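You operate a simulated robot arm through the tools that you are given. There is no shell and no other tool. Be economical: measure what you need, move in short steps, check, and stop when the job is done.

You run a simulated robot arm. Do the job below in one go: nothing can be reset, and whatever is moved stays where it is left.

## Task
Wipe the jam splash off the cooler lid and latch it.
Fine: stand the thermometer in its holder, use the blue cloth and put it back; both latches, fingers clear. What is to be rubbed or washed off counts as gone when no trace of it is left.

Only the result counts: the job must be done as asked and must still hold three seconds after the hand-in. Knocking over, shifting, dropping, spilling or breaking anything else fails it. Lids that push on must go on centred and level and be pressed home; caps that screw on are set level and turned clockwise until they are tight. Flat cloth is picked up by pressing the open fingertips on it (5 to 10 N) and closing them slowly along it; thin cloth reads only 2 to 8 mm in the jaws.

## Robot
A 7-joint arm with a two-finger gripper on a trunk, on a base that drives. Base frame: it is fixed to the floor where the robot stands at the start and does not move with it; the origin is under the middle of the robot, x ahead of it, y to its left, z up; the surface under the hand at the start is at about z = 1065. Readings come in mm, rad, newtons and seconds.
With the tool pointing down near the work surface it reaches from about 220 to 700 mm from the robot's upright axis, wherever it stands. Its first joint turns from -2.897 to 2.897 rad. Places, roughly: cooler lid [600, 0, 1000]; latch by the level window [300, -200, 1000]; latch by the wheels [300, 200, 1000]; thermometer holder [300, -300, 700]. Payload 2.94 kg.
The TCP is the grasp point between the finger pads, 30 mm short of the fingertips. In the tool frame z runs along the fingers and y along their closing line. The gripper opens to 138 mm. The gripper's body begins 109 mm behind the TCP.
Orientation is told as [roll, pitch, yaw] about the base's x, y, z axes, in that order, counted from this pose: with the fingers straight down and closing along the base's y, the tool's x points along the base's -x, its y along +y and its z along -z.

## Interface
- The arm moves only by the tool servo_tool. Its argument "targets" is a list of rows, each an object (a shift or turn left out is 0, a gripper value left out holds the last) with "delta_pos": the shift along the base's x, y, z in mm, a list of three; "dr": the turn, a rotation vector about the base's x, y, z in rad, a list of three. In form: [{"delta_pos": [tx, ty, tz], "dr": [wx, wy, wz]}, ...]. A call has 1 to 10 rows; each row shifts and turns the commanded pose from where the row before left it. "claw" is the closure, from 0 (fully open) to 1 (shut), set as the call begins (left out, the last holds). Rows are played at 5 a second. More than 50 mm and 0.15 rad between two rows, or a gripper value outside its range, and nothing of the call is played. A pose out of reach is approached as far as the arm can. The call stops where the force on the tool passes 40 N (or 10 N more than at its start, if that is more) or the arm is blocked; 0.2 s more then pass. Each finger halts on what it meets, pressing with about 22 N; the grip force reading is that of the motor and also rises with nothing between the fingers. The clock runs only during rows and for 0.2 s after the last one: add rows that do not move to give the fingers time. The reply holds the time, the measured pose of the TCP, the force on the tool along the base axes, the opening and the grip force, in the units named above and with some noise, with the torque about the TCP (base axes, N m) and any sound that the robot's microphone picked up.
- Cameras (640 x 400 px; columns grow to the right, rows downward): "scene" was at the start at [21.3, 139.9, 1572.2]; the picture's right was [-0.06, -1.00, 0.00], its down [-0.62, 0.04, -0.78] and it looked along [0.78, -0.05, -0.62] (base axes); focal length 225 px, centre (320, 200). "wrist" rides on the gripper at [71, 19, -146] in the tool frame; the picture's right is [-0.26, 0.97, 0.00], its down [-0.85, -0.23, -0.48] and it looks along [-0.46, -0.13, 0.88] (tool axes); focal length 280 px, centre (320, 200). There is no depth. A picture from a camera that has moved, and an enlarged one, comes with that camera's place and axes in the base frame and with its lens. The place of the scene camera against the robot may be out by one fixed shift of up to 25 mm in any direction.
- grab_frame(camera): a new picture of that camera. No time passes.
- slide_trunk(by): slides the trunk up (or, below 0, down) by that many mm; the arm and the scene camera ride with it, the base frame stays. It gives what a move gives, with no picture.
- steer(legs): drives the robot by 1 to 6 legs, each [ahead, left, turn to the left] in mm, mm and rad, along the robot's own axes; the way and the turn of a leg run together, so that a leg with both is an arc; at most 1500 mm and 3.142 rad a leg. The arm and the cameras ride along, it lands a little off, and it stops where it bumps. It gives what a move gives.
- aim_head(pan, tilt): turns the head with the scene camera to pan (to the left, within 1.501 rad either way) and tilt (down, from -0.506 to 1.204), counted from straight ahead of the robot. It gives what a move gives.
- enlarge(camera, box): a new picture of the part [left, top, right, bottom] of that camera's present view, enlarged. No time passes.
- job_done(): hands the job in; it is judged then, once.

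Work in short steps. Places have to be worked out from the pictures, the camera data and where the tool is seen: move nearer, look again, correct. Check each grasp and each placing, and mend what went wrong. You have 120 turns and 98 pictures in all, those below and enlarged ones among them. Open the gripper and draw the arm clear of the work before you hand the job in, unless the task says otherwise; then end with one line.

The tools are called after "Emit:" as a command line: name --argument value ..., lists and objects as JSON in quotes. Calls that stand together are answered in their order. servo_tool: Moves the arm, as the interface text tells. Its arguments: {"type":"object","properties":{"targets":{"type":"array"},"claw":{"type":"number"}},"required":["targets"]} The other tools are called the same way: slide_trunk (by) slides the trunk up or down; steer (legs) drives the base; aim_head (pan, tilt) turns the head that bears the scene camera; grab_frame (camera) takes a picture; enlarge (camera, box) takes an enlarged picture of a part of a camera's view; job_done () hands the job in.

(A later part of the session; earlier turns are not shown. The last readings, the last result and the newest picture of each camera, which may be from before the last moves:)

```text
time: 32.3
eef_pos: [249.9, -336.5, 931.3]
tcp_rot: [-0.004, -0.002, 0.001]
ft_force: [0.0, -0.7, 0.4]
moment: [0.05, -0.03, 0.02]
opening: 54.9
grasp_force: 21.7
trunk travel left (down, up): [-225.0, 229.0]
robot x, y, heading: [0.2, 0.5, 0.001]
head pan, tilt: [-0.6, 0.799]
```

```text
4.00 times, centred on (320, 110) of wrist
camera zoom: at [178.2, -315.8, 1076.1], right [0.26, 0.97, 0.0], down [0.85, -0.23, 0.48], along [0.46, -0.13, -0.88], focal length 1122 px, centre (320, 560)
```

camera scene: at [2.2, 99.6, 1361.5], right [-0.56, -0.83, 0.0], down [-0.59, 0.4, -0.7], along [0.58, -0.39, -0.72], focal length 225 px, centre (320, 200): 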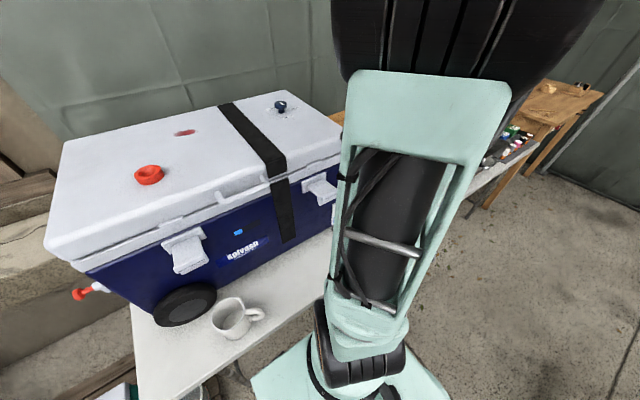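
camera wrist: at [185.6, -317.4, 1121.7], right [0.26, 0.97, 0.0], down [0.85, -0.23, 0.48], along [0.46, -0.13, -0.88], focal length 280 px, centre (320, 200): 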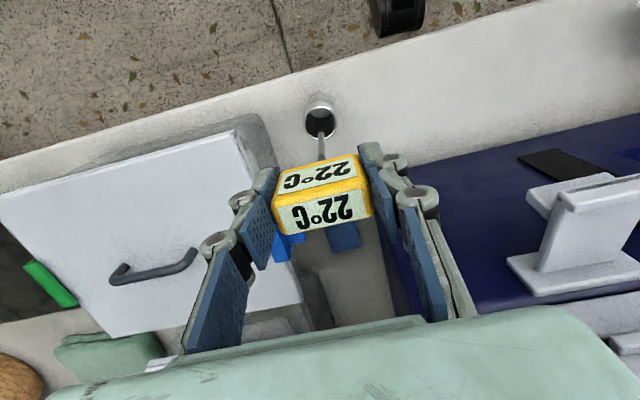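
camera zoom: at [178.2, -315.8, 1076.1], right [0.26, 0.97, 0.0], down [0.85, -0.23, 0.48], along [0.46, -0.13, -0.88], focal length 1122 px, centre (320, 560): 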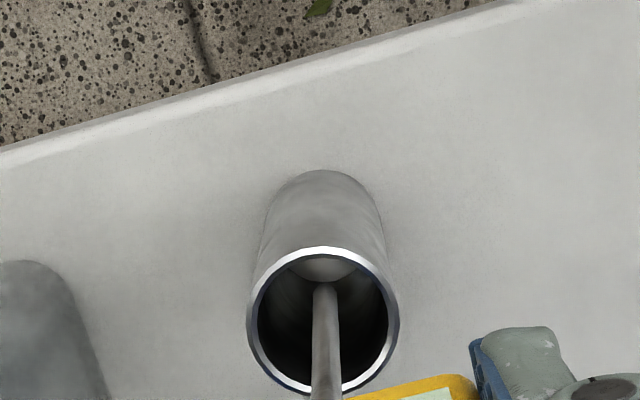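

The tip is inside the tube without touching. I keep lowering.

Emit:
servo_tool --targets '[{"delta_pos": [0, 0, -25]}, {"delta_pos": [0, 0, -25]}, {"delta_pos": [0, 0, -10]}, {}]'

Emit:
grab_frame --camera "wrist"

```text
time: 33.3
eef_pos: [252.0, -335.6, 873.8]
tcp_rot: [-0.003, -0.001, -0.002]
ft_force: [-1.0, -0.3, -0.4]
moment: [0.03, -0.02, 0.0]
opening: 55.2
grasp_force: 22.0
trunk travel left (down, up): [-225.0, 229.0]
robot x, y, heading: [-0.5, -0.9, 0.001]
head pan, tilt: [-0.6, 0.799]
```

```text
56 pictures are left
camera wrist: at [181.0, -316.3, 1018.5], right [0.26, 0.97, 0.0], down [0.85, -0.23, 0.48], along [0.46, -0.13, -0.88], focal length 280 px, centre (320, 200)
```

wrist: 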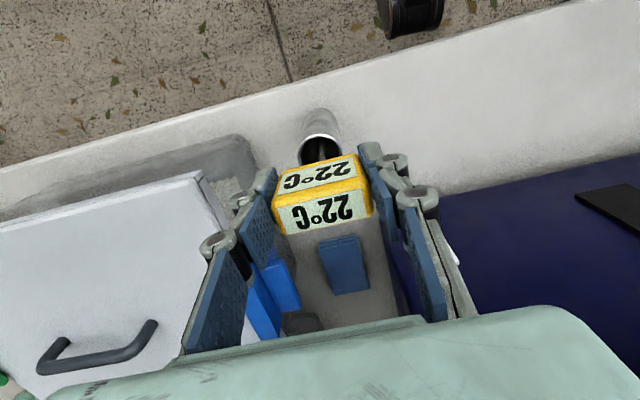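

Clear all round. I lower in small steps until the head seats.

Emit:
servo_tool --targets '[{"delta_pos": [0, 0, -8]}, {"delta_pos": [0, 0, -5]}, {"delta_pos": [0, 0, -4]}, {"delta_pos": [0, 0, -4]}, {}]'

```text
time: 34.5
eef_pos: [253.4, -335.6, 852.5]
tcp_rot: [-0.004, -0.002, 0.002]
ft_force: [-0.4, -0.7, -0.7]
moment: [0.0, -0.01, 0.01]
opening: 55.2
grasp_force: 21.9
trunk travel left (down, up): [-225.0, 229.0]
robot x, y, heading: [0.8, -1.2, -0.005]
head pan, tilt: [-0.6, 0.799]
```

Emit:
enlarge --camera "wrist" --box '[230, 80, 430, 240]'

```text
2.50 times, centred on (330, 160) of wrist
camera zoom: at [181.1, -315.6, 997.3], right [0.26, 0.97, 0.0], down [0.85, -0.23, 0.48], along [0.46, -0.13, -0.88], focal length 701 px, centre (295, 300)
```

zoom: 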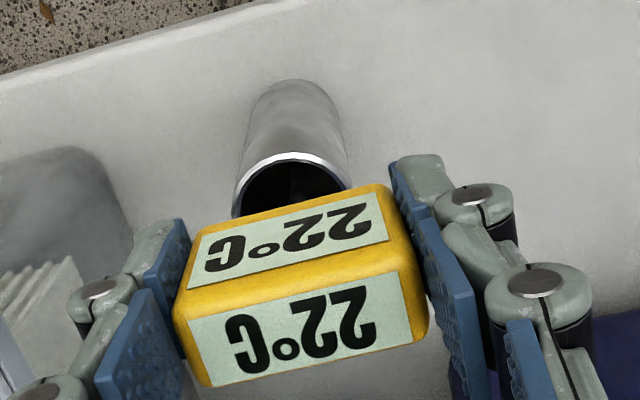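

The head is still a bit above the rim with the force zero. I go on down in small steps to contact.

Emit:
servo_tool --targets '[{"delta_pos": [0, 0, -4]}, {"delta_pos": [0, 0, -4]}, {"delta_pos": [0, 0, -3]}, {}]'

Emit:
enlarge --camera "wrist" --box '[230, 80, 430, 240]'

```text
time: 35.5
eef_pos: [252.2, -335.3, 840.5]
tcp_rot: [-0.004, -0.001, 0.003]
ft_force: [-0.2, -0.6, -1.1]
moment: [-0.03, 0.01, 0.02]
opening: 54.9
grasp_force: 22.0
trunk travel left (down, up): [-225.0, 229.0]
robot x, y, heading: [-2.7, 0.3, 0.004]
head pan, tilt: [-0.6, 0.799]
```

```text
2.50 times, centred on (330, 160) of wrist
camera zoom: at [180.1, -314.8, 985.3], right [0.26, 0.97, 0.0], down [0.85, -0.23, 0.48], along [0.46, -0.13, -0.88], focal length 701 px, centre (295, 300)
```

zoom: 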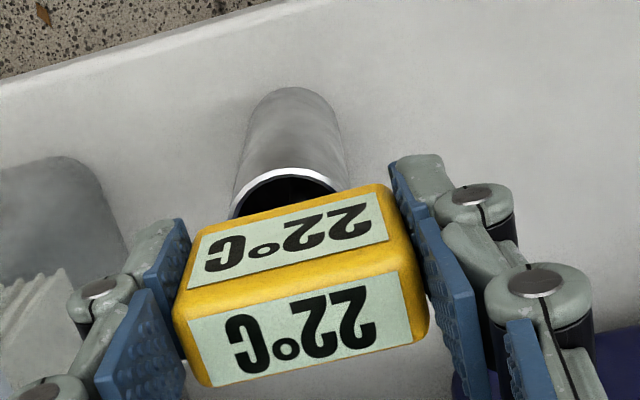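

Still free; I continue down.

Emit:
servo_tool --targets '[{"delta_pos": [0, 0, -4]}, {"delta_pos": [0, 0, -3]}, {"delta_pos": [0, 0, -3]}, {}]'

Emit:
enlarge --camera "wrist" --box '[230, 80, 430, 240]'

```text
time: 36.5
eef_pos: [252.4, -335.0, 830.9]
tcp_rot: [-0.004, -0.002, 0.0]
ft_force: [0.2, -0.6, 0.4]
moment: [0.01, -0.04, 0.01]
opening: 54.9
grasp_force: 21.9
trunk travel left (down, up): [-225.0, 229.0]
robot x, y, heading: [-4.2, -0.1, -0.0]
head pan, tilt: [-0.6, 0.799]
```

```text
2.50 times, centred on (330, 160) of wrist
camera zoom: at [181.1, -314.8, 976.3], right [0.26, 0.97, 0.0], down [0.85, -0.23, 0.48], along [0.46, -0.13, -0.88], focal length 701 px, centre (295, 300)
```

zoom: 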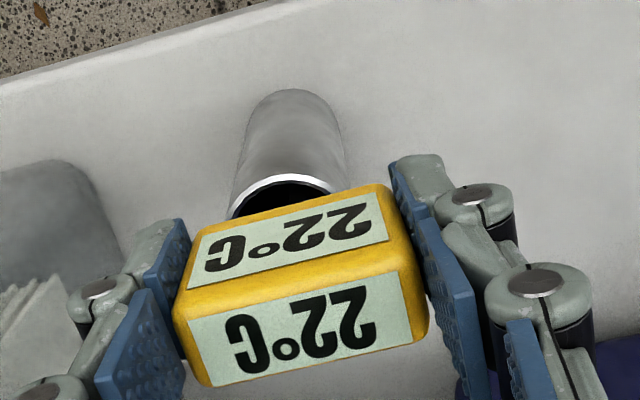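

Nearly at the rim. Going on in 2–3 mm steps.

Emit:
servo_tool --targets '[{"delta_pos": [0, 0, -3]}, {"delta_pos": [0, 0, -2]}, {}]'

Emit:
servo_tool --targets '[{"delta_pos": [0, 0, -3]}, {"delta_pos": [0, 0, -2]}, {}]'

```text
time: 37.3
eef_pos: [253.0, -334.4, 825.8]
tcp_rot: [-0.005, -0.001, 0.001]
ft_force: [-0.3, 0.0, -0.4]
moment: [-0.04, 0.0, -0.01]
opening: 54.9
grasp_force: 21.8
trunk travel left (down, up): [-225.0, 229.0]
robot x, y, heading: [-3.1, -4.3, -0.001]
head pan, tilt: [-0.6, 0.799]
```

```text
time: 38.1
eef_pos: [253.0, -334.1, 820.8]
tcp_rot: [-0.003, -0.002, 0.002]
ft_force: [-0.4, -0.2, -0.5]
moment: [0.0, -0.04, 0.01]
opening: 55.0
grasp_force: 21.9
trunk travel left (down, up): [-225.0, 229.0]
robot x, y, heading: [-1.3, 2.6, -0.004]
head pan, tilt: [-0.6, 0.799]
```

Emit:
enlarge --camera "wrist" --box '[230, 80, 430, 240]'

Emit:
servo_tool --targets '[{"delta_pos": [0, 0, -3]}, {"delta_pos": [0, 0, -2]}, {}]'

```text
2.50 times, centred on (330, 160) of wrist
camera zoom: at [180.5, -314.7, 966.4], right [0.26, 0.97, 0.0], down [0.85, -0.23, 0.48], along [0.46, -0.13, -0.88], focal length 701 px, centre (295, 300)
```

zoom: 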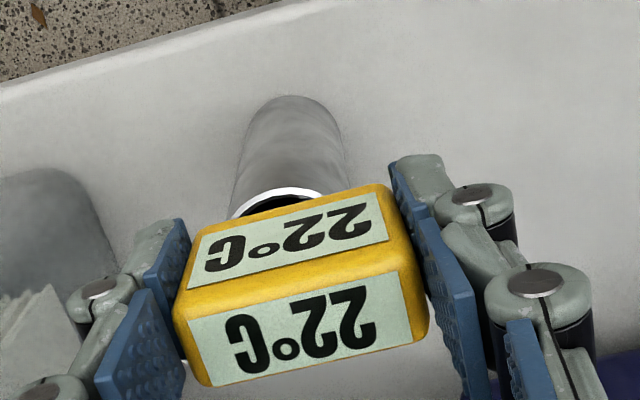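

```text
time: 38.9
eef_pos: [253.3, -335.6, 815.4]
tcp_rot: [-0.003, -0.001, 0.002]
ft_force: [-0.2, 0.7, 0.2]
moment: [0.0, 0.02, -0.01]
opening: 54.9
grasp_force: 22.3
trunk travel left (down, up): [-225.0, 229.0]
robot x, y, heading: [-1.8, 2.0, 0.001]
head pan, tilt: [-0.6, 0.799]
```

No contact yet; I continue to lower until it seats.

Emit:
servo_tool --targets '[{"delta_pos": [0, 0, -3]}, {"delta_pos": [0, 0, -3]}, {}]'

Emit:
servo_tool --targets '[{"delta_pos": [0, 0, -3]}, {"delta_pos": [0, 0, -3]}, {}]'

Emit:
enlarge --camera "wrist" --box '[230, 80, 430, 240]'

```text
time: 39.7
eef_pos: [251.5, -335.1, 810.7]
tcp_rot: [-0.008, -0.003, 0.001]
ft_force: [1.4, -0.1, 20.5]
moment: [-0.07, -0.11, 0.0]
opening: 55.1
grasp_force: 21.8
trunk travel left (down, up): [-225.0, 229.0]
robot x, y, heading: [0.1, 1.9, -0.001]
head pan, tilt: [-0.6, 0.799]
```

```text
time: 40.5
eef_pos: [252.8, -333.5, 804.5]
tcp_rot: [-0.004, -0.002, 0.001]
ft_force: [-1.5, -3.7, 18.8]
moment: [-0.12, -0.01, -0.02]
opening: 54.7
grasp_force: 21.6
trunk travel left (down, up): [-225.0, 229.0]
robot x, y, heading: [-0.4, 6.6, 0.007]
head pan, tilt: [-0.6, 0.799]
```

```text
2.50 times, centred on (330, 160) of wrist
camera zoom: at [180.7, -314.5, 949.3], right [0.26, 0.97, 0.0], down [0.85, -0.23, 0.48], along [0.46, -0.13, -0.88], focal length 701 px, centre (295, 300)
```

zoom: 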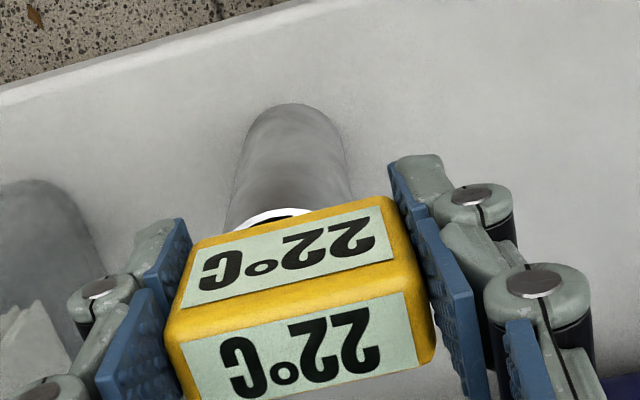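

It seated (≈20 N, slid slightly in the grip). I open the fingers and check.

Emit:
servo_tool --targets '[{"delta_pos": [0, -1, 2]}, {}]'

Emit:
servo_tool --targets '[{}, {}, {}]' --claw 0.4

Emit:
grab_frame --camera "wrist"

```text
time: 41.1
eef_pos: [252.8, -335.2, 804.8]
tcp_rot: [-0.001, 0.0, 0.003]
ft_force: [0.4, -0.7, -0.9]
moment: [-0.01, -0.01, -0.02]
opening: 54.6
grasp_force: 22.3
trunk travel left (down, up): [-225.0, 229.0]
robot x, y, heading: [-2.1, -0.2, 0.001]
head pan, tilt: [-0.6, 0.799]
```

```text
time: 41.9
eef_pos: [252.8, -336.3, 804.0]
tcp_rot: [-0.004, -0.002, 0.001]
ft_force: [0.5, -0.7, 0.5]
moment: [0.0, 0.02, 0.05]
opening: 82.8
grasp_force: 0.0
trunk travel left (down, up): [-225.0, 229.0]
robot x, y, heading: [-0.4, -3.0, -0.007]
head pan, tilt: [-0.6, 0.799]
```

```text
50 pictures are left
camera wrist: at [181.4, -316.2, 951.0], right [0.26, 0.97, 0.0], down [0.85, -0.23, 0.48], along [0.46, -0.13, -0.88], focal length 280 px, centre (320, 200)
```

wrist: 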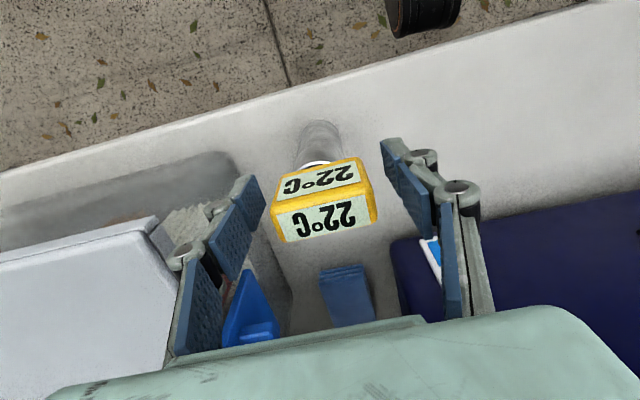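

The thermometer stands upright in its tube. I raise the hand straight up, then drive right so the arm can come at the cloth (≈(485,-358)) square on.

Emit:
servo_tool --targets '[{"delta_pos": [0, 0, 40]}, {"delta_pos": [0, 0, 45]}, {"delta_pos": [0, 0, 45]}, {"delta_pos": [0, 0, 45]}, {"delta_pos": [0, 0, 45]}, {}]'

Emit:
enlarge --camera "wrist" --box '[160, 40, 480, 240]'

Emit:
steer --legs '[[0, -330, 0]]'

```text
time: 43.3
eef_pos: [251.6, -333.4, 1025.4]
tcp_rot: [-0.004, -0.001, -0.001]
ft_force: [-0.7, -0.6, 0.9]
moment: [0.02, 0.01, 0.0]
opening: 83.1
grasp_force: 0.0
trunk travel left (down, up): [-225.0, 229.0]
robot x, y, heading: [3.2, -3.6, -0.001]
head pan, tilt: [-0.6, 0.799]
```

```text
2.00 times, centred on (320, 140) of wrist
camera zoom: at [179.6, -313.0, 1170.9], right [0.26, 0.97, 0.0], down [0.85, -0.23, 0.48], along [0.46, -0.13, -0.88], focal length 561 px, centre (320, 320)
```

zoom: 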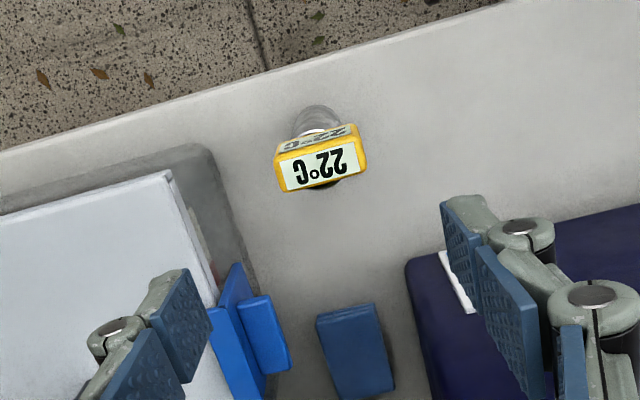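

```text
time: 46.8
eef_pos: [254.1, -667.7, 1025.8]
tcp_rot: [-0.004, -0.003, 0.004]
ft_force: [0.7, 1.2, 0.5]
moment: [-0.01, 0.01, -0.01]
opening: 82.9
grasp_force: 0.0
trunk travel left (down, up): [-225.0, 229.0]
robot x, y, heading: [-1.9, -339.9, 0.006]
head pan, tilt: [-0.6, 0.799]
```

Cloth centre about (474,-357), ~60×95 mm. I move over it while yawing +90° so the hand fits the gap (camera away from the cooler).

Emit:
servo_tool --targets '[{"delta_pos": [27, 39, 0], "dr": [0, 0, 0.145]}, {"delta_pos": [27, 39, 0], "dr": [0, 0, 0.145]}, {"delta_pos": [27, 39, 0], "dr": [0, 0, 0.145]}, {"delta_pos": [27, 39, 0], "dr": [0, 0, 0.145]}, {"delta_pos": [27, 39, 0], "dr": [0, 0, 0.145]}, {"delta_pos": [27, 39, 0], "dr": [0, 0, 0.145]}, {"delta_pos": [27, 39, 0], "dr": [0, 0, 0.145]}, {"delta_pos": [27, 37, 0], "dr": [0, 0, 0.145]}, {"dr": [0, 0, 0.145]}, {"dr": [0, 0, 0.145]}]' --claw 0.4

Emit:
servo_tool --targets '[{"dr": [0, 0, 0.121]}, {}]'

Emit:
grab_frame --camera "wrist"

```text
time: 49.0
eef_pos: [472.2, -357.6, 1026.4]
tcp_rot: [-0.005, -0.001, 1.458]
ft_force: [-0.6, -0.5, 0.4]
moment: [0.02, 0.03, 0.02]
opening: 82.9
grasp_force: 0.1
trunk travel left (down, up): [-225.0, 229.0]
robot x, y, heading: [-3.1, -334.4, 0.005]
head pan, tilt: [-0.6, 0.799]
```

```text
time: 49.6
eef_pos: [471.3, -357.6, 1024.2]
tcp_rot: [-0.004, -0.001, 1.579]
ft_force: [-1.1, 0.2, -0.4]
moment: [-0.04, 0.01, 0.01]
opening: 82.9
grasp_force: 0.0
trunk travel left (down, up): [-225.0, 229.0]
robot x, y, heading: [0.9, -335.0, 0.006]
head pan, tilt: [-0.6, 0.799]
```

```text
48 pictures are left
camera wrist: at [450.6, -428.9, 1170.6], right [-0.97, 0.26, 0.0], down [0.22, 0.85, 0.48], along [0.12, 0.46, -0.88], focal length 280 px, centre (320, 200)
```

wrist: 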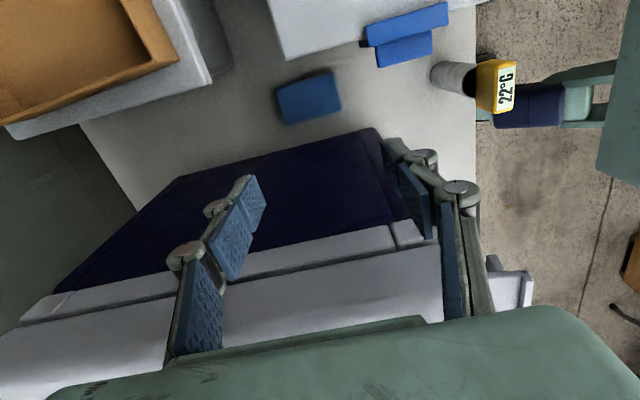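

Cloth refined to about (482,-363). I go down to TCP 780 over it with a ~70 mm opening.

Emit:
servo_tool --targets '[{"delta_pos": [10, -5, -30]}, {"delta_pos": [0, 0, -45]}, {"delta_pos": [0, 0, -45]}, {"delta_pos": [0, 0, -45]}, {"delta_pos": [0, 0, -45]}, {"delta_pos": [0, 0, -34]}, {}]' --claw 0.5

Emit:
grab_frame --camera "wrist"

```text
time: 51.2
eef_pos: [482.9, -362.2, 778.8]
tcp_rot: [-0.004, -0.002, 1.575]
ft_force: [-0.7, 0.2, -0.4]
moment: [0.0, 0.02, 0.0]
opening: 69.3
grasp_force: 0.1
trunk travel left (down, up): [-225.0, 229.0]
robot x, y, heading: [1.0, -334.4, 0.003]
head pan, tilt: [-0.6, 0.799]
```

```text
47 pictures are left
camera wrist: at [462.5, -434.3, 925.4], right [-0.97, 0.26, 0.0], down [0.22, 0.85, 0.48], along [0.13, 0.46, -0.88], focal length 280 px, centre (320, 200)
```

wrist: 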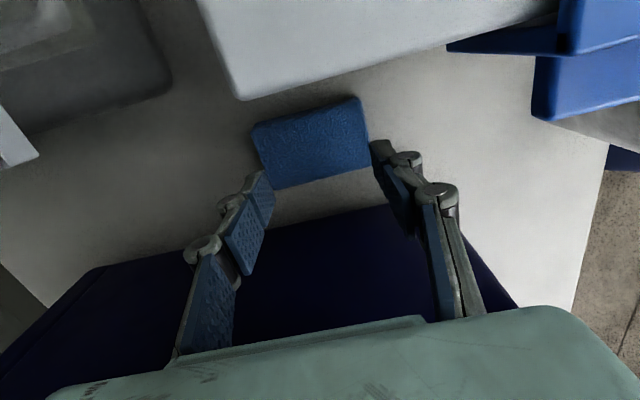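

Aligned within 5 mm. I correct and descend toward contact in small steps.

Emit:
servo_tool --targets '[{"delta_pos": [5, -3, -20]}, {"delta_pos": [0, 0, -15]}, {"delta_pos": [0, 0, -8]}, {"delta_pos": [0, 0, -5]}, {}]'

Emit:
grab_frame --camera "wrist"

```text
time: 52.4
eef_pos: [485.5, -365.2, 732.9]
tcp_rot: [-0.005, -0.001, 1.576]
ft_force: [-0.2, 0.9, -0.1]
moment: [-0.02, -0.01, 0.0]
opening: 69.0
grasp_force: 0.1
trunk travel left (down, up): [-225.0, 229.0]
robot x, y, heading: [0.9, -338.9, 0.004]
head pan, tilt: [-0.6, 0.799]
```

```text
46 pictures are left
camera wrist: at [465.1, -436.3, 877.7], right [-0.97, 0.26, 0.0], down [0.22, 0.85, 0.48], along [0.12, 0.46, -0.88], focal length 280 px, centre (320, 200)
```

wrist: 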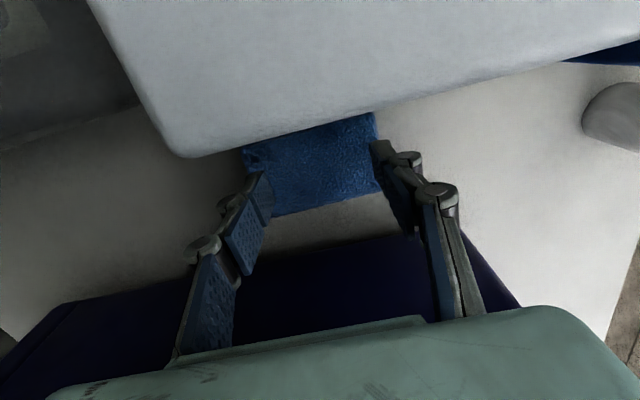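

Camera clears the container. I continue down in small steps till 5–10 N.

Emit:
servo_tool --targets '[{"delta_pos": [0, 0, -5]}, {"delta_pos": [0, 0, -4]}, {"delta_pos": [0, 0, -3]}, {}]'

Emit:
servo_tool --targets '[{"delta_pos": [0, 0, -3]}, {"delta_pos": [0, 0, -2]}, {}]'

```text
time: 53.4
eef_pos: [485.7, -366.6, 721.3]
tcp_rot: [-0.004, -0.003, 1.576]
ft_force: [1.6, 0.5, 0.5]
moment: [-0.01, 0.01, -0.02]
opening: 68.9
grasp_force: 0.0
trunk travel left (down, up): [-225.0, 229.0]
robot x, y, heading: [-0.2, -336.7, 0.007]
head pan, tilt: [-0.6, 0.799]
```

```text
time: 54.2
eef_pos: [485.2, -364.1, 716.5]
tcp_rot: [-0.003, -0.002, 1.575]
ft_force: [1.0, -0.7, 0.0]
moment: [0.0, 0.0, -0.01]
opening: 69.2
grasp_force: 0.0
trunk travel left (down, up): [-225.0, 229.0]
robot x, y, heading: [3.6, -338.0, 0.006]
head pan, tilt: [-0.6, 0.799]
```

Emit:
servo_tool --targets '[{"delta_pos": [0, 0, -2]}, {"delta_pos": [0, 0, -2]}, {}]'

Emit:
servo_tool --targets '[{"delta_pos": [0, 0, -2]}, {"delta_pos": [0, 0, -1]}, {}]'

Emit:
servo_tool --targets '[{"delta_pos": [0, 0, -2]}, {"delta_pos": [0, 0, -1]}, {}]'

```text
time: 55.0
eef_pos: [485.0, -365.5, 713.6]
tcp_rot: [-0.006, -0.002, 1.577]
ft_force: [-1.3, 1.0, 10.3]
moment: [-0.01, 0.26, 0.0]
opening: 69.5
grasp_force: 0.5
trunk travel left (down, up): [-225.0, 229.0]
robot x, y, heading: [3.6, -339.2, 0.001]
head pan, tilt: [-0.6, 0.799]
```

```text
time: 55.8
eef_pos: [482.6, -365.1, 715.7]
tcp_rot: [-0.006, 0.001, 1.578]
ft_force: [-18.8, 0.5, 44.7]
moment: [-0.03, 1.31, 0.02]
opening: 49.5
grasp_force: 20.5
trunk travel left (down, up): [-225.0, 229.0]
robot x, y, heading: [-0.3, -335.0, 0.004]
head pan, tilt: [-0.6, 0.799]
stopped in row 3: the force on the tool passed its limit at 42 N (the readings are from after the stop); the commanded pose is now the measured one
```

```text
time: 56.6
eef_pos: [487.2, -365.1, 709.1]
tcp_rot: [-0.008, 0.001, 1.579]
ft_force: [-5.7, -1.3, 33.8]
moment: [0.0, 0.21, -0.02]
opening: 74.3
grasp_force: 15.8
trunk travel left (down, up): [-225.0, 229.0]
robot x, y, heading: [0.6, -336.1, 0.006]
head pan, tilt: [-0.6, 0.799]
```

Contact is at TCP ≈713.5; now pressing too hard. I ease up a few mm and read.

Emit:
servo_tool --targets '[{"delta_pos": [0, 0, 3]}, {}]'

Emit:
grab_frame --camera "wrist"

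```text
time: 57.2
eef_pos: [485.7, -365.4, 710.8]
tcp_rot: [-0.006, 0.0, 1.579]
ft_force: [-1.0, -0.1, 19.9]
moment: [-0.04, 0.17, -0.02]
opening: 71.3
grasp_force: 8.1
trunk travel left (down, up): [-225.0, 229.0]
robot x, y, heading: [0.4, -334.2, 0.005]
head pan, tilt: [-0.6, 0.799]
```

```text
45 pictures are left
camera wrist: at [465.4, -436.1, 855.5], right [-0.97, 0.26, 0.0], down [0.22, 0.85, 0.48], along [0.13, 0.46, -0.88], focal length 280 px, centre (320, 200)
```

wrist: 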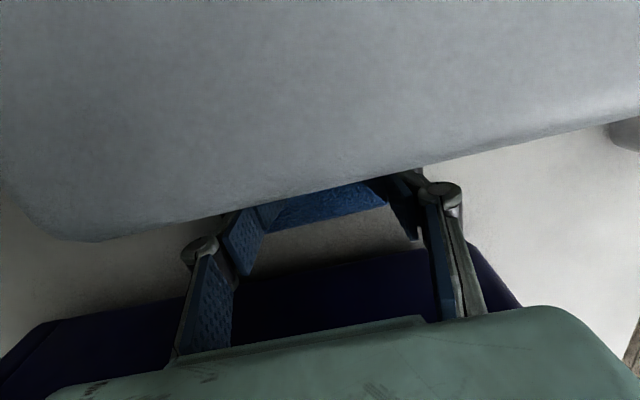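

Fingertips press the cloth at 20 N; I ease 1.5 mm more and close slowly in stages.

Emit:
servo_tool --targets '[{"delta_pos": [0, 0, 1.5]}, {}]'

Emit:
servo_tool --targets '[{}, {}]' --claw 0.6

Emit:
servo_tool --targets '[{}, {}]' --claw 0.7

Emit:
servo_tool --targets '[{}, {}]' --claw 0.8

```text
time: 57.8
eef_pos: [486.5, -365.1, 712.4]
tcp_rot: [-0.004, 0.0, 1.577]
ft_force: [-0.6, -0.3, 8.2]
moment: [0.01, 0.02, 0.01]
opening: 71.1
grasp_force: 3.3
trunk travel left (down, up): [-225.0, 229.0]
robot x, y, heading: [-0.9, -337.1, 0.007]
head pan, tilt: [-0.6, 0.799]
```

```text
time: 58.4
eef_pos: [486.5, -365.8, 713.6]
tcp_rot: [-0.009, 0.0, 1.577]
ft_force: [-2.4, -1.1, 19.8]
moment: [0.04, 0.26, -0.03]
opening: 55.9
grasp_force: 0.2
trunk travel left (down, up): [-225.0, 229.0]
robot x, y, heading: [1.5, -334.7, -0.0]
head pan, tilt: [-0.6, 0.799]
```

```text
time: 58.9
eef_pos: [484.8, -365.3, 712.6]
tcp_rot: [-0.001, -0.001, 1.575]
ft_force: [0.0, 0.0, 2.8]
moment: [-0.01, -0.02, 0.0]
opening: 6.0
grasp_force: 9.1
trunk travel left (down, up): [-225.0, 229.0]
robot x, y, heading: [-0.3, -336.8, 0.0]
head pan, tilt: [-0.6, 0.799]
stopped in row 2: the force on the tool passed its limit at 46 N (the readings are from after the stop); the commanded pose is now the measured one
```

```text
time: 59.5
eef_pos: [486.2, -365.0, 714.1]
tcp_rot: [-0.001, 0.002, 1.578]
ft_force: [-0.4, 0.2, 5.8]
moment: [-0.02, -0.02, -0.02]
opening: 22.3
grasp_force: 0.0
trunk travel left (down, up): [-225.0, 229.0]
robot x, y, heading: [0.7, -336.8, -0.001]
head pan, tilt: [-0.6, 0.799]
```

Continuing to close.

Emit:
servo_tool --targets '[{}, {}]' --claw 0.9

Emit:
servo_tool --targets '[{}, {}, {}]' --claw 1.0

Emit:
grab_frame --camera "wrist"

```text
time: 60.0
eef_pos: [485.1, -365.3, 713.6]
tcp_rot: [-0.003, 0.0, 1.578]
ft_force: [-0.1, -1.3, 8.3]
moment: [0.0, -0.03, 0.01]
opening: 13.1
grasp_force: 0.0
trunk travel left (down, up): [-225.0, 229.0]
robot x, y, heading: [-0.9, -336.9, 0.006]
head pan, tilt: [-0.6, 0.799]
```

```text
time: 60.9
eef_pos: [485.8, -365.1, 712.3]
tcp_rot: [-0.001, 0.0, 1.578]
ft_force: [-1.3, -1.0, 0.3]
moment: [0.06, -0.01, 0.02]
opening: 0.0
grasp_force: 21.8
trunk travel left (down, up): [-225.0, 229.0]
robot x, y, heading: [0.6, -335.1, 0.007]
head pan, tilt: [-0.6, 0.799]
```

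```text
44 pictures are left
camera wrist: at [465.5, -435.9, 858.3], right [-0.97, 0.26, 0.0], down [0.22, 0.85, 0.48], along [0.12, 0.46, -0.88], focal length 280 px, centre (320, 200)
```

wrist: 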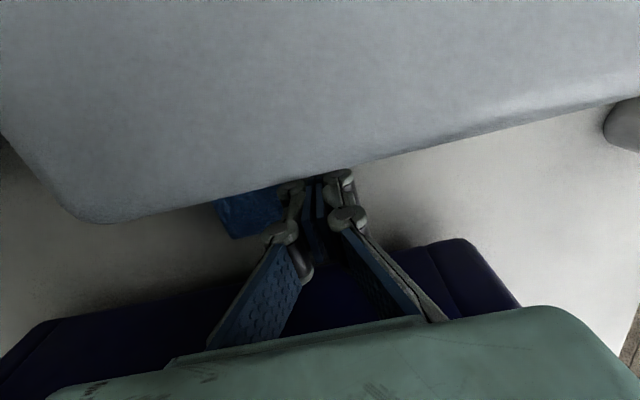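

Missed: jaws read 0, and the cloth lies ahead (+x) of the fingers. I lift and look.

Emit:
servo_tool --targets '[{"delta_pos": [0, 0, 20]}, {"delta_pos": [0, 0, 45]}, {"delta_pos": [0, 0, 40]}, {}]'

Emit:
grab_frame --camera "wrist"

Emit:
enlarge --camera "wrist" --box '[220, 80, 400, 200]'

```text
time: 61.9
eef_pos: [485.4, -362.4, 819.9]
tcp_rot: [-0.001, -0.001, 1.578]
ft_force: [0.0, 0.0, 0.1]
moment: [0.0, -0.04, 0.01]
opening: 0.0
grasp_force: 21.5
trunk travel left (down, up): [-225.0, 229.0]
robot x, y, heading: [2.5, -340.5, 0.003]
head pan, tilt: [-0.6, 0.799]
```

```text
43 pictures are left
camera wrist: at [466.4, -433.4, 964.5], right [-0.97, 0.26, 0.0], down [0.22, 0.85, 0.48], along [0.12, 0.46, -0.88], focal length 280 px, centre (320, 200)
```

wrist: 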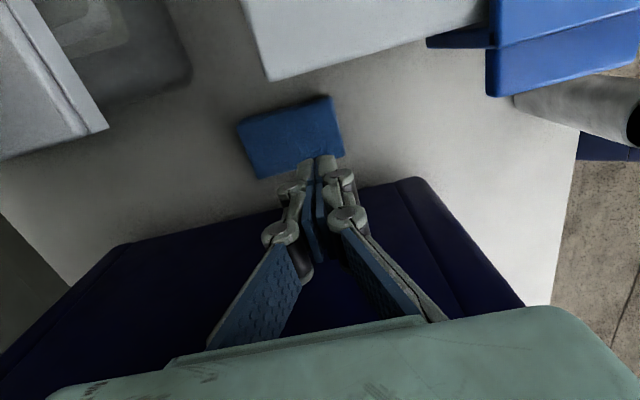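

```text
3.33 times, centred on (310, 140) of wrist
camera zoom: at [466.4, -433.4, 964.5], right [-0.97, 0.26, 0.0], down [0.22, 0.85, 0.48], along [0.12, 0.46, -0.88], focal length 935 px, centre (353, 400)
```

zoom: 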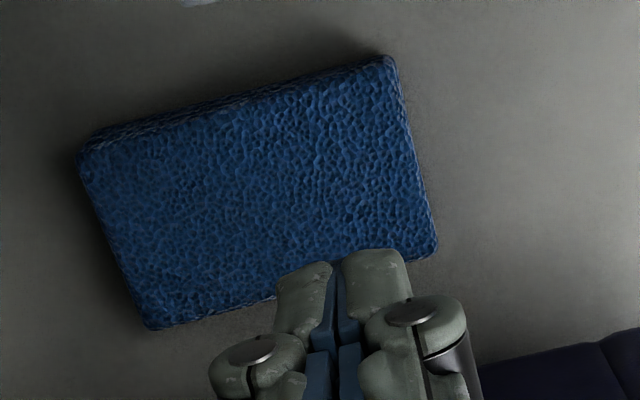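

The cloth is a folded pad ~93×60 mm, now centred at (514,-362). I'll straddle it lengthwise (opening ~120), tips just above the table, and pinch it.

Emit:
servo_tool --targets '[{"delta_pos": [29, 0, -10]}, {"delta_pos": [0, 0, -40]}, {"delta_pos": [0, 0, -40]}, {"delta_pos": [0, 0, -10]}, {"delta_pos": [0, 0, -5]}, {"delta_pos": [0, 0, -3]}, {}]' --claw 0.13

Emit:
grab_frame --camera "wrist"

```text
time: 63.5
eef_pos: [514.0, -365.7, 709.1]
tcp_rot: [-0.002, 0.001, 1.577]
ft_force: [-0.1, 0.5, -0.9]
moment: [0.0, 0.0, 0.01]
opening: 120.1
grasp_force: 0.1
trunk travel left (down, up): [-225.0, 229.0]
robot x, y, heading: [1.4, -335.9, 0.004]
head pan, tilt: [-0.6, 0.799]
```

```text
41 pictures are left
camera wrist: at [494.4, -436.6, 855.0], right [-0.97, 0.26, 0.0], down [0.22, 0.85, 0.48], along [0.12, 0.46, -0.88], focal length 280 px, centre (320, 200)
```

wrist: 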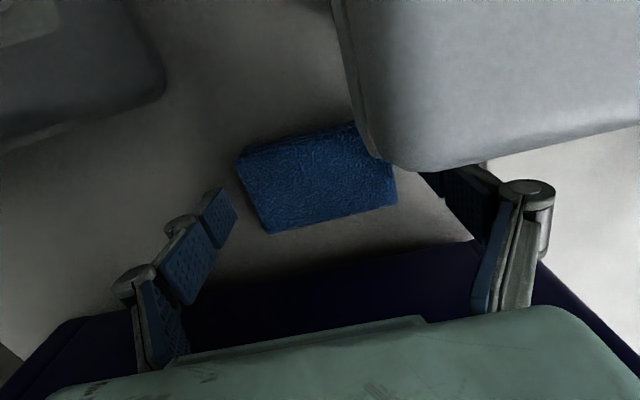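

Straddled well. I lower in 2 mm steps until I feel the table, then close.

Emit:
servo_tool --targets '[{"delta_pos": [0, 2, -2]}, {"delta_pos": [0, 0, -1]}, {}]'

Emit:
servo_tool --targets '[{"delta_pos": [0, 0, -2]}, {}]'

Emit:
servo_tool --targets '[{"delta_pos": [0, 0, -2]}, {}]'

```text
time: 64.2
eef_pos: [513.8, -363.0, 706.8]
tcp_rot: [0.001, 0.0, 1.577]
ft_force: [0.0, 0.3, -0.2]
moment: [0.0, 0.01, -0.01]
opening: 120.1
grasp_force: 0.0
trunk travel left (down, up): [-225.0, 229.0]
robot x, y, heading: [-0.9, -332.9, 0.003]
head pan, tilt: [-0.6, 0.799]
```

```text
time: 64.8
eef_pos: [514.3, -363.2, 704.8]
tcp_rot: [-0.001, 0.0, 1.578]
ft_force: [0.0, 0.1, 0.2]
moment: [0.02, 0.04, 0.0]
opening: 120.0
grasp_force: 0.1
trunk travel left (down, up): [-225.0, 229.0]
robot x, y, heading: [1.7, -333.5, 0.004]
head pan, tilt: [-0.6, 0.799]
```

```text
time: 65.5
eef_pos: [514.0, -362.8, 704.2]
tcp_rot: [0.001, 0.0, 1.577]
ft_force: [1.0, 0.4, 0.3]
moment: [0.0, -0.03, -0.02]
opening: 120.2
grasp_force: 0.0
trunk travel left (down, up): [-225.0, 229.0]
robot x, y, heading: [-0.5, -335.0, 0.001]
head pan, tilt: [-0.6, 0.799]
```

Tips are ~10 mm below the pad's top. I close on its ends.

Emit:
servo_tool --targets '[{}, {}, {}, {}]' --claw 0.4

Emit:
grab_frame --camera "wrist"

```text
time: 66.5
eef_pos: [513.3, -362.1, 703.3]
tcp_rot: [-0.001, 0.0, 1.578]
ft_force: [1.1, -0.5, 1.9]
moment: [0.01, 0.02, 0.01]
opening: 99.0
grasp_force: 22.2
trunk travel left (down, up): [-225.0, 229.0]
robot x, y, heading: [0.5, -337.3, 0.003]
head pan, tilt: [-0.6, 0.799]
```

```text
40 pictures are left
camera wrist: at [494.1, -433.7, 848.8], right [-0.97, 0.26, 0.0], down [0.22, 0.85, 0.48], along [0.12, 0.46, -0.88], focal length 280 px, centre (320, 200)
```

wrist: 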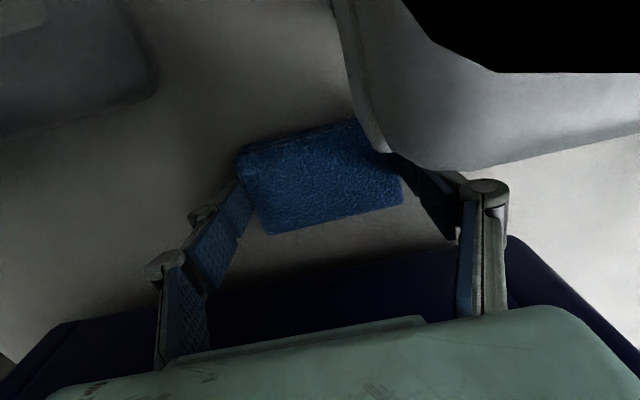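

Gripped at 99 mm with full force. I lift and check it follows.

Emit:
servo_tool --targets '[{"delta_pos": [0, 0, 15]}, {"delta_pos": [0, 0, 35]}, {"delta_pos": [0, 0, 45]}, {"delta_pos": [0, 0, 45]}, {}]'

Emit:
grab_frame --camera "wrist"

```text
time: 67.7
eef_pos: [516.0, -363.9, 843.9]
tcp_rot: [0.0, 0.0, 1.577]
ft_force: [-0.9, -0.9, 0.3]
moment: [0.05, -0.01, 0.04]
opening: 99.0
grasp_force: 22.0
trunk travel left (down, up): [-225.0, 229.0]
robot x, y, heading: [-0.7, -335.6, 0.008]
head pan, tilt: [-0.6, 0.799]
```

```text
39 pictures are left
camera wrist: at [496.4, -434.7, 989.5], right [-0.97, 0.26, 0.0], down [0.23, 0.85, 0.48], along [0.12, 0.46, -0.88], focal length 280 px, centre (320, 200)
```

wrist: 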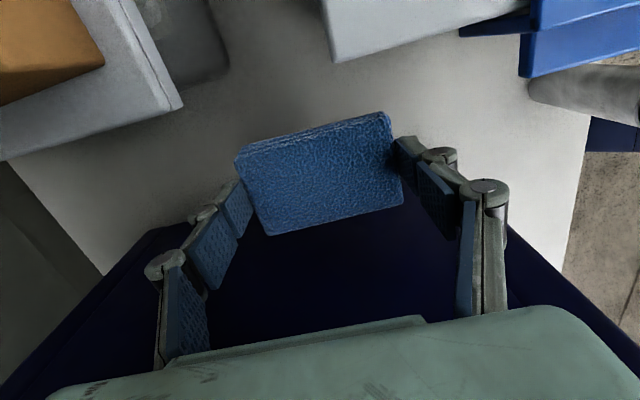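

Cloth is firmly held. I raise the trunk 220 mm, lift the arm further, then drive left in front of the lid.

Emit:
slide_trunk --by 225

Emit:
servo_tool --targets '[{"delta_pos": [0, 0, 45]}, {"delta_pos": [0, 0, 45]}, {"delta_pos": [0, 0, 45]}, {}]'

Emit:
steer --legs '[[0, 390, 0]]'

Emit:
aim_head --pan 0.0 --tilt 0.7

Emit:
grab_frame --camera "scene"

```text
time: 70.0
eef_pos: [516.6, -364.8, 1068.2]
tcp_rot: [-0.003, 0.0, 1.578]
ft_force: [-0.2, 0.6, -0.8]
moment: [0.02, 0.0, 0.01]
opening: 99.2
grasp_force: 22.3
trunk travel left (down, up): [-450.0, 4.0]
robot x, y, heading: [0.4, -339.0, 0.005]
head pan, tilt: [-0.6, 0.799]
```

```text
time: 71.0
eef_pos: [514.5, -365.2, 1205.4]
tcp_rot: [-0.001, -0.002, 1.578]
ft_force: [-0.7, 0.0, -0.6]
moment: [0.01, -0.01, 0.01]
opening: 99.2
grasp_force: 22.3
trunk travel left (down, up): [-450.0, 4.0]
robot x, y, heading: [1.0, -337.0, 0.002]
head pan, tilt: [-0.6, 0.799]
```

```text
time: 75.1
eef_pos: [509.6, 42.1, 1202.6]
tcp_rot: [-0.001, -0.001, 1.592]
ft_force: [-0.1, -0.2, -0.7]
moment: [-0.04, 0.01, 0.0]
opening: 99.0
grasp_force: 22.0
trunk travel left (down, up): [-450.0, 4.0]
robot x, y, heading: [-6.4, 60.3, 0.013]
head pan, tilt: [-0.6, 0.799]
```

```text
time: 76.1
eef_pos: [509.5, 41.8, 1204.1]
tcp_rot: [0.0, -0.001, 1.591]
ft_force: [0.0, -0.5, -0.4]
moment: [0.01, -0.02, -0.01]
opening: 99.2
grasp_force: 22.5
trunk travel left (down, up): [-450.0, 4.0]
robot x, y, heading: [-6.1, 62.1, 0.019]
head pan, tilt: [0.0, 0.7]
```

```text
38 pictures are left
camera scene: at [14.1, 208.5, 1594.7], right [0.02, -1.0, 0.0], down [-0.64, -0.01, -0.76], along [0.76, 0.01, -0.64], focal length 225 px, centre (320, 200)
```

scene: 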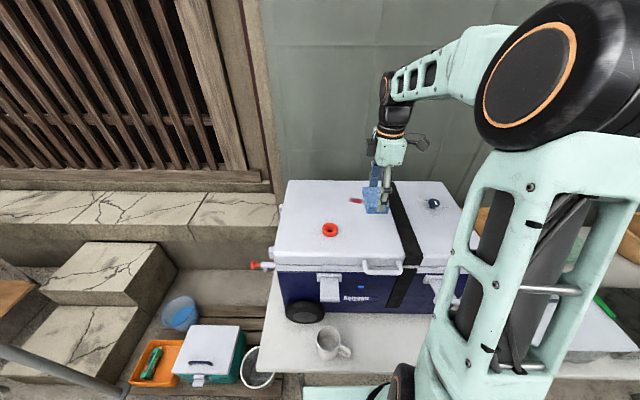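

Robot now at y≈60; the cloth is over the lid. Jam is at about (632,78). I move above it and lower to z≈1110.

Emit:
servo_tool --targets '[{"delta_pos": [41, 12, 0]}, {"delta_pos": [41, 12, 0]}, {"delta_pos": [40, 12, 0]}, {"delta_pos": [0, 0, -40]}, {"delta_pos": [0, 0, -40]}, {"delta_pos": [0, 0, -12]}, {}]'

Emit:
servo_tool --targets '[{"delta_pos": [0, 0, -4]}, {"delta_pos": [0, 0, -3]}, {}]'

Emit:
servo_tool --targets '[{"delta_pos": [0, 0, -3]}, {}]'

Emit:
grab_frame --camera "wrist"

```text
time: 77.7
eef_pos: [632.7, 78.5, 1112.3]
tcp_rot: [-0.004, 0.0, 1.592]
ft_force: [-0.5, 0.0, -0.5]
moment: [0.04, -0.03, 0.01]
opening: 99.0
grasp_force: 22.1
trunk travel left (down, up): [-450.0, 4.0]
robot x, y, heading: [-5.8, 62.6, 0.018]
head pan, tilt: [0.0, 0.7]
```

```text
time: 78.5
eef_pos: [631.6, 78.5, 1107.2]
tcp_rot: [-0.01, -0.002, 1.59]
ft_force: [5.0, 0.2, 22.4]
moment: [0.04, -0.02, -0.03]
opening: 99.0
grasp_force: 22.3
trunk travel left (down, up): [-450.0, 4.0]
robot x, y, heading: [-7.0, 62.0, 0.012]
head pan, tilt: [0.0, 0.7]
```

```text
time: 79.1
eef_pos: [631.2, 78.5, 1104.5]
tcp_rot: [-0.005, -0.001, 1.592]
ft_force: [5.7, -0.4, 25.6]
moment: [0.03, -0.29, 0.05]
opening: 99.4
grasp_force: 21.7
trunk travel left (down, up): [-450.0, 4.0]
robot x, y, heading: [-2.9, 63.8, 0.015]
head pan, tilt: [0.0, 0.7]
```

```text
37 pictures are left
camera wrist: at [611.7, 7.2, 1249.1], right [-0.97, 0.24, -0.01], down [0.21, 0.85, 0.48], along [0.12, 0.46, -0.88], focal length 280 px, centre (320, 200)
```

wrist: 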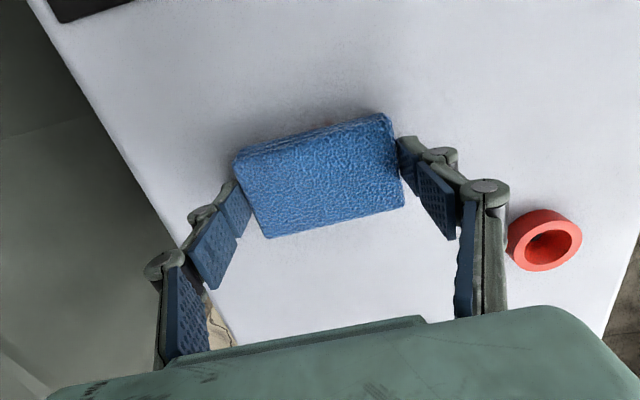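

The pad presses the lid over the jam. I ease to lighter load and wipe in y strokes.

Emit:
servo_tool --targets '[{"delta_pos": [0, 0, 1]}, {"delta_pos": [0, 20, 0]}, {"delta_pos": [0, 20, 0]}, {"delta_pos": [0, -20, 0]}, {"delta_pos": [0, -20, 0]}, {"delta_pos": [0, -20, 0]}, {"delta_pos": [0, -20, 0]}, {"delta_pos": [0, 20, 0]}, {"delta_pos": [0, 20, 0]}, {}]'

Emit:
servo_tool --targets '[{"delta_pos": [20, 0, 0]}, {"delta_pos": [0, 25, 0]}, {"delta_pos": [0, -25, 0]}, {"delta_pos": [0, -25, 0]}, {"delta_pos": [-20, 0, 0]}, {"delta_pos": [-20, 0, 0]}, {"delta_pos": [0, 25, 0]}, {"delta_pos": [0, 25, 0]}, {"delta_pos": [20, -25, 0]}, {}]'

```text
time: 81.3
eef_pos: [631.9, 75.1, 1104.2]
tcp_rot: [-0.002, -0.001, 1.589]
ft_force: [0.5, -4.8, 9.7]
moment: [-0.25, 0.18, 0.06]
opening: 99.2
grasp_force: 22.2
trunk travel left (down, up): [-450.0, 4.0]
robot x, y, heading: [0.2, 66.4, 0.018]
head pan, tilt: [0.0, 0.7]
```

```text
time: 83.5
eef_pos: [631.2, 81.7, 1103.0]
tcp_rot: [-0.001, 0.0, 1.589]
ft_force: [1.0, 0.7, 3.7]
moment: [0.05, -0.06, -0.02]
opening: 99.0
grasp_force: 21.8
trunk travel left (down, up): [-450.0, 4.0]
robot x, y, heading: [-4.0, 65.8, 0.019]
head pan, tilt: [0.0, 0.7]
```

I lift and shift aside to inspect.

Emit:
servo_tool --targets '[{"delta_pos": [0, 0, 30]}, {"delta_pos": [0, -20, 40]}, {"delta_pos": [0, -48, 0]}, {"delta_pos": [0, -48, 0]}, {}]'

Emit:
enlarge --camera "scene" --box '[300, 150, 440, 250]'

```text
time: 84.7
eef_pos: [632.5, -35.7, 1174.9]
tcp_rot: [0.0, 0.001, 1.591]
ft_force: [0.0, -0.4, -0.8]
moment: [-0.01, 0.0, 0.04]
opening: 99.2
grasp_force: 22.2
trunk travel left (down, up): [-450.0, 4.0]
robot x, y, heading: [-4.5, 64.7, 0.022]
head pan, tilt: [0.0, 0.7]
```

```text
4.00 times, centred on (370, 200) of scene
camera zoom: at [14.1, 209.0, 1594.7], right [0.02, -1.0, 0.0], down [-0.64, -0.01, -0.76], along [0.76, 0.01, -0.64], focal length 900 px, centre (120, 200)
```

zoom: 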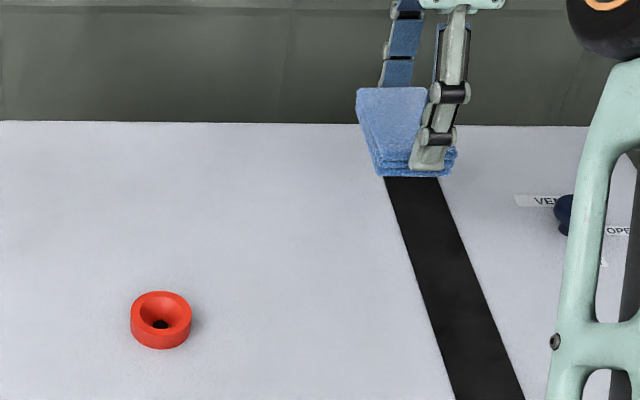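

The splash seems gone; I zoom right on its spot for traces.

Emit:
enlarge --camera "scene" --box '[330, 182, 394, 222]'

Emit:
grab_frame --camera "wrist"

```text
10.00 times, centred on (362, 202) of scene
camera zoom: at [14.1, 209.0, 1594.7], right [0.02, -1.0, 0.0], down [-0.64, -0.01, -0.76], along [0.76, 0.01, -0.64], focal length 2250 px, centre (-100, 180)
```

zoom: 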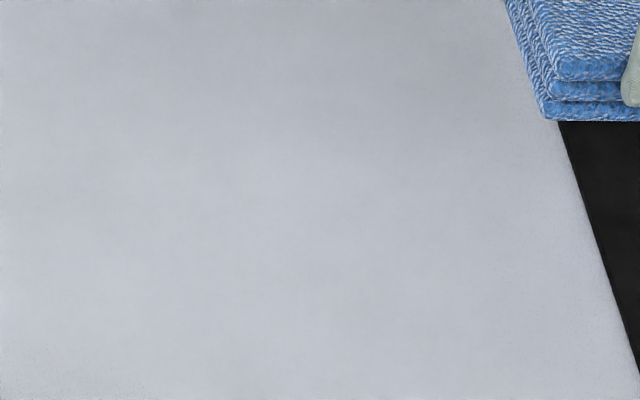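

```text
34 pictures are left
camera wrist: at [614.7, -106.9, 1319.2], right [-0.97, 0.24, 0.0], down [0.21, 0.85, 0.48], along [0.12, 0.46, -0.88], focal length 280 px, centre (320, 200)
```

wrist: 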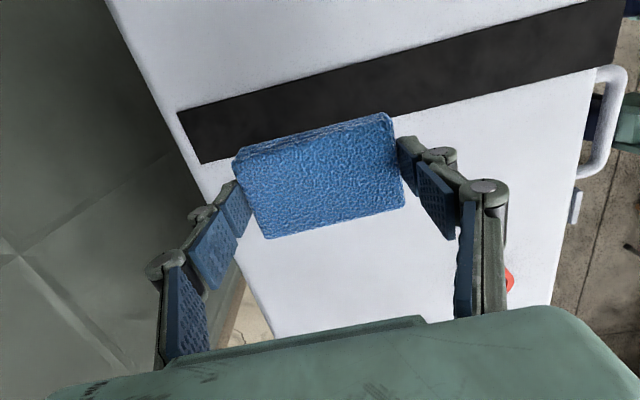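

Clean. Now I return the cloth: retract, drive right, aiming for its original place (488,-365).

Emit:
servo_tool --targets '[{"delta_pos": [-45, 0, 15]}, {"delta_pos": [-45, 0, 15]}, {"delta_pos": [-45, 0, 0]}, {}]'

Emit:
steer --legs '[[0, -395, -0.018]]'

```text
time: 85.7
eef_pos: [497.8, -38.1, 1200.6]
tcp_rot: [0.001, 0.001, 1.593]
ft_force: [-0.3, 0.0, -0.4]
moment: [0.01, 0.01, 0.02]
opening: 99.2
grasp_force: 22.2
trunk travel left (down, up): [-450.0, 4.0]
robot x, y, heading: [-1.0, 60.6, 0.021]
head pan, tilt: [0.0, 0.7]
```

```text
time: 89.6
eef_pos: [499.4, -429.6, 1201.5]
tcp_rot: [0.0, 0.0, 1.569]
ft_force: [-0.2, -0.2, -0.5]
moment: [0.01, 0.0, 0.04]
opening: 99.1
grasp_force: 21.8
trunk travel left (down, up): [-450.0, 4.0]
robot x, y, heading: [-1.7, -321.3, -0.002]
head pan, tilt: [0.0, 0.7]
```

I shift to (488,-365) and lower the trunk 225 mm, then look.

Emit:
servo_tool --targets '[{"delta_pos": [-6, 32, 0]}, {"delta_pos": [-5, 33, 0]}, {}]'

Emit:
slide_trunk --by -225

Emit:
grab_frame --camera "wrist"

```text
time: 90.4
eef_pos: [486.7, -367.7, 1202.8]
tcp_rot: [-0.001, 0.0, 1.569]
ft_force: [0.2, 0.0, -0.1]
moment: [0.01, 0.02, 0.03]
opening: 99.3
grasp_force: 21.8
trunk travel left (down, up): [-450.0, 4.0]
robot x, y, heading: [1.7, -317.1, -0.005]
head pan, tilt: [0.0, 0.7]
```

```text
time: 92.8
eef_pos: [487.6, -368.9, 977.8]
tcp_rot: [0.0, 0.0, 1.569]
ft_force: [0.4, 0.5, 0.2]
moment: [0.01, -0.02, 0.0]
opening: 99.2
grasp_force: 22.3
trunk travel left (down, up): [-225.0, 229.0]
robot x, y, heading: [0.3, -320.5, -0.003]
head pan, tilt: [0.0, 0.7]
```

```text
33 pictures are left
camera wrist: at [466.7, -438.5, 1123.5], right [-0.96, 0.26, 0.0], down [0.23, 0.85, 0.48], along [0.13, 0.46, -0.88], focal length 280 px, centre (320, 200)
```

wrist: 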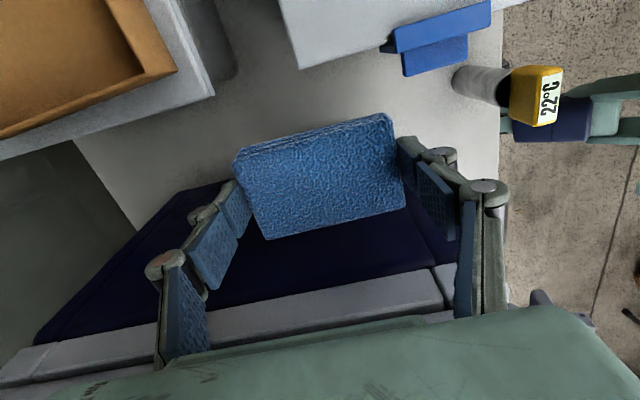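

Path is clear. I lower toward the table, y +4.

Emit:
servo_tool --targets '[{"delta_pos": [0, 4, -43]}, {"delta_pos": [0, 0, -43]}, {"delta_pos": [0, 0, -43]}, {"delta_pos": [0, 0, -43]}, {"delta_pos": [0, 0, -43]}, {"delta_pos": [0, 0, -40]}, {}]'

Emit:
servo_tool --targets '[{"delta_pos": [0, 0, -6]}, {"delta_pos": [0, 0, -4]}, {}]'

Emit:
servo_tool --targets '[{"delta_pos": [0, 0, -3]}, {}]'

```text
time: 94.4
eef_pos: [485.9, -366.5, 724.7]
tcp_rot: [0.0, -0.001, 1.569]
ft_force: [-0.4, 0.0, 0.2]
moment: [0.02, 0.0, -0.01]
opening: 98.9
grasp_force: 22.0
trunk travel left (down, up): [-225.0, 229.0]
robot x, y, heading: [-2.3, -318.1, -0.01]
head pan, tilt: [0.0, 0.7]
```

```text
time: 95.2
eef_pos: [486.1, -364.4, 710.6]
tcp_rot: [-0.004, -0.001, 1.568]
ft_force: [-0.2, 0.5, -0.1]
moment: [0.0, -0.04, 0.03]
opening: 99.1
grasp_force: 22.4
trunk travel left (down, up): [-225.0, 229.0]
robot x, y, heading: [0.7, -319.4, -0.006]
head pan, tilt: [0.0, 0.7]
```

```text
time: 95.8
eef_pos: [486.6, -365.4, 709.3]
tcp_rot: [0.0, -0.001, 1.57]
ft_force: [-0.4, -0.8, -0.4]
moment: [-0.01, 0.0, -0.02]
opening: 98.9
grasp_force: 21.6
trunk travel left (down, up): [-225.0, 229.0]
robot x, y, heading: [0.3, -318.4, -0.008]
head pan, tilt: [0.0, 0.7]
```

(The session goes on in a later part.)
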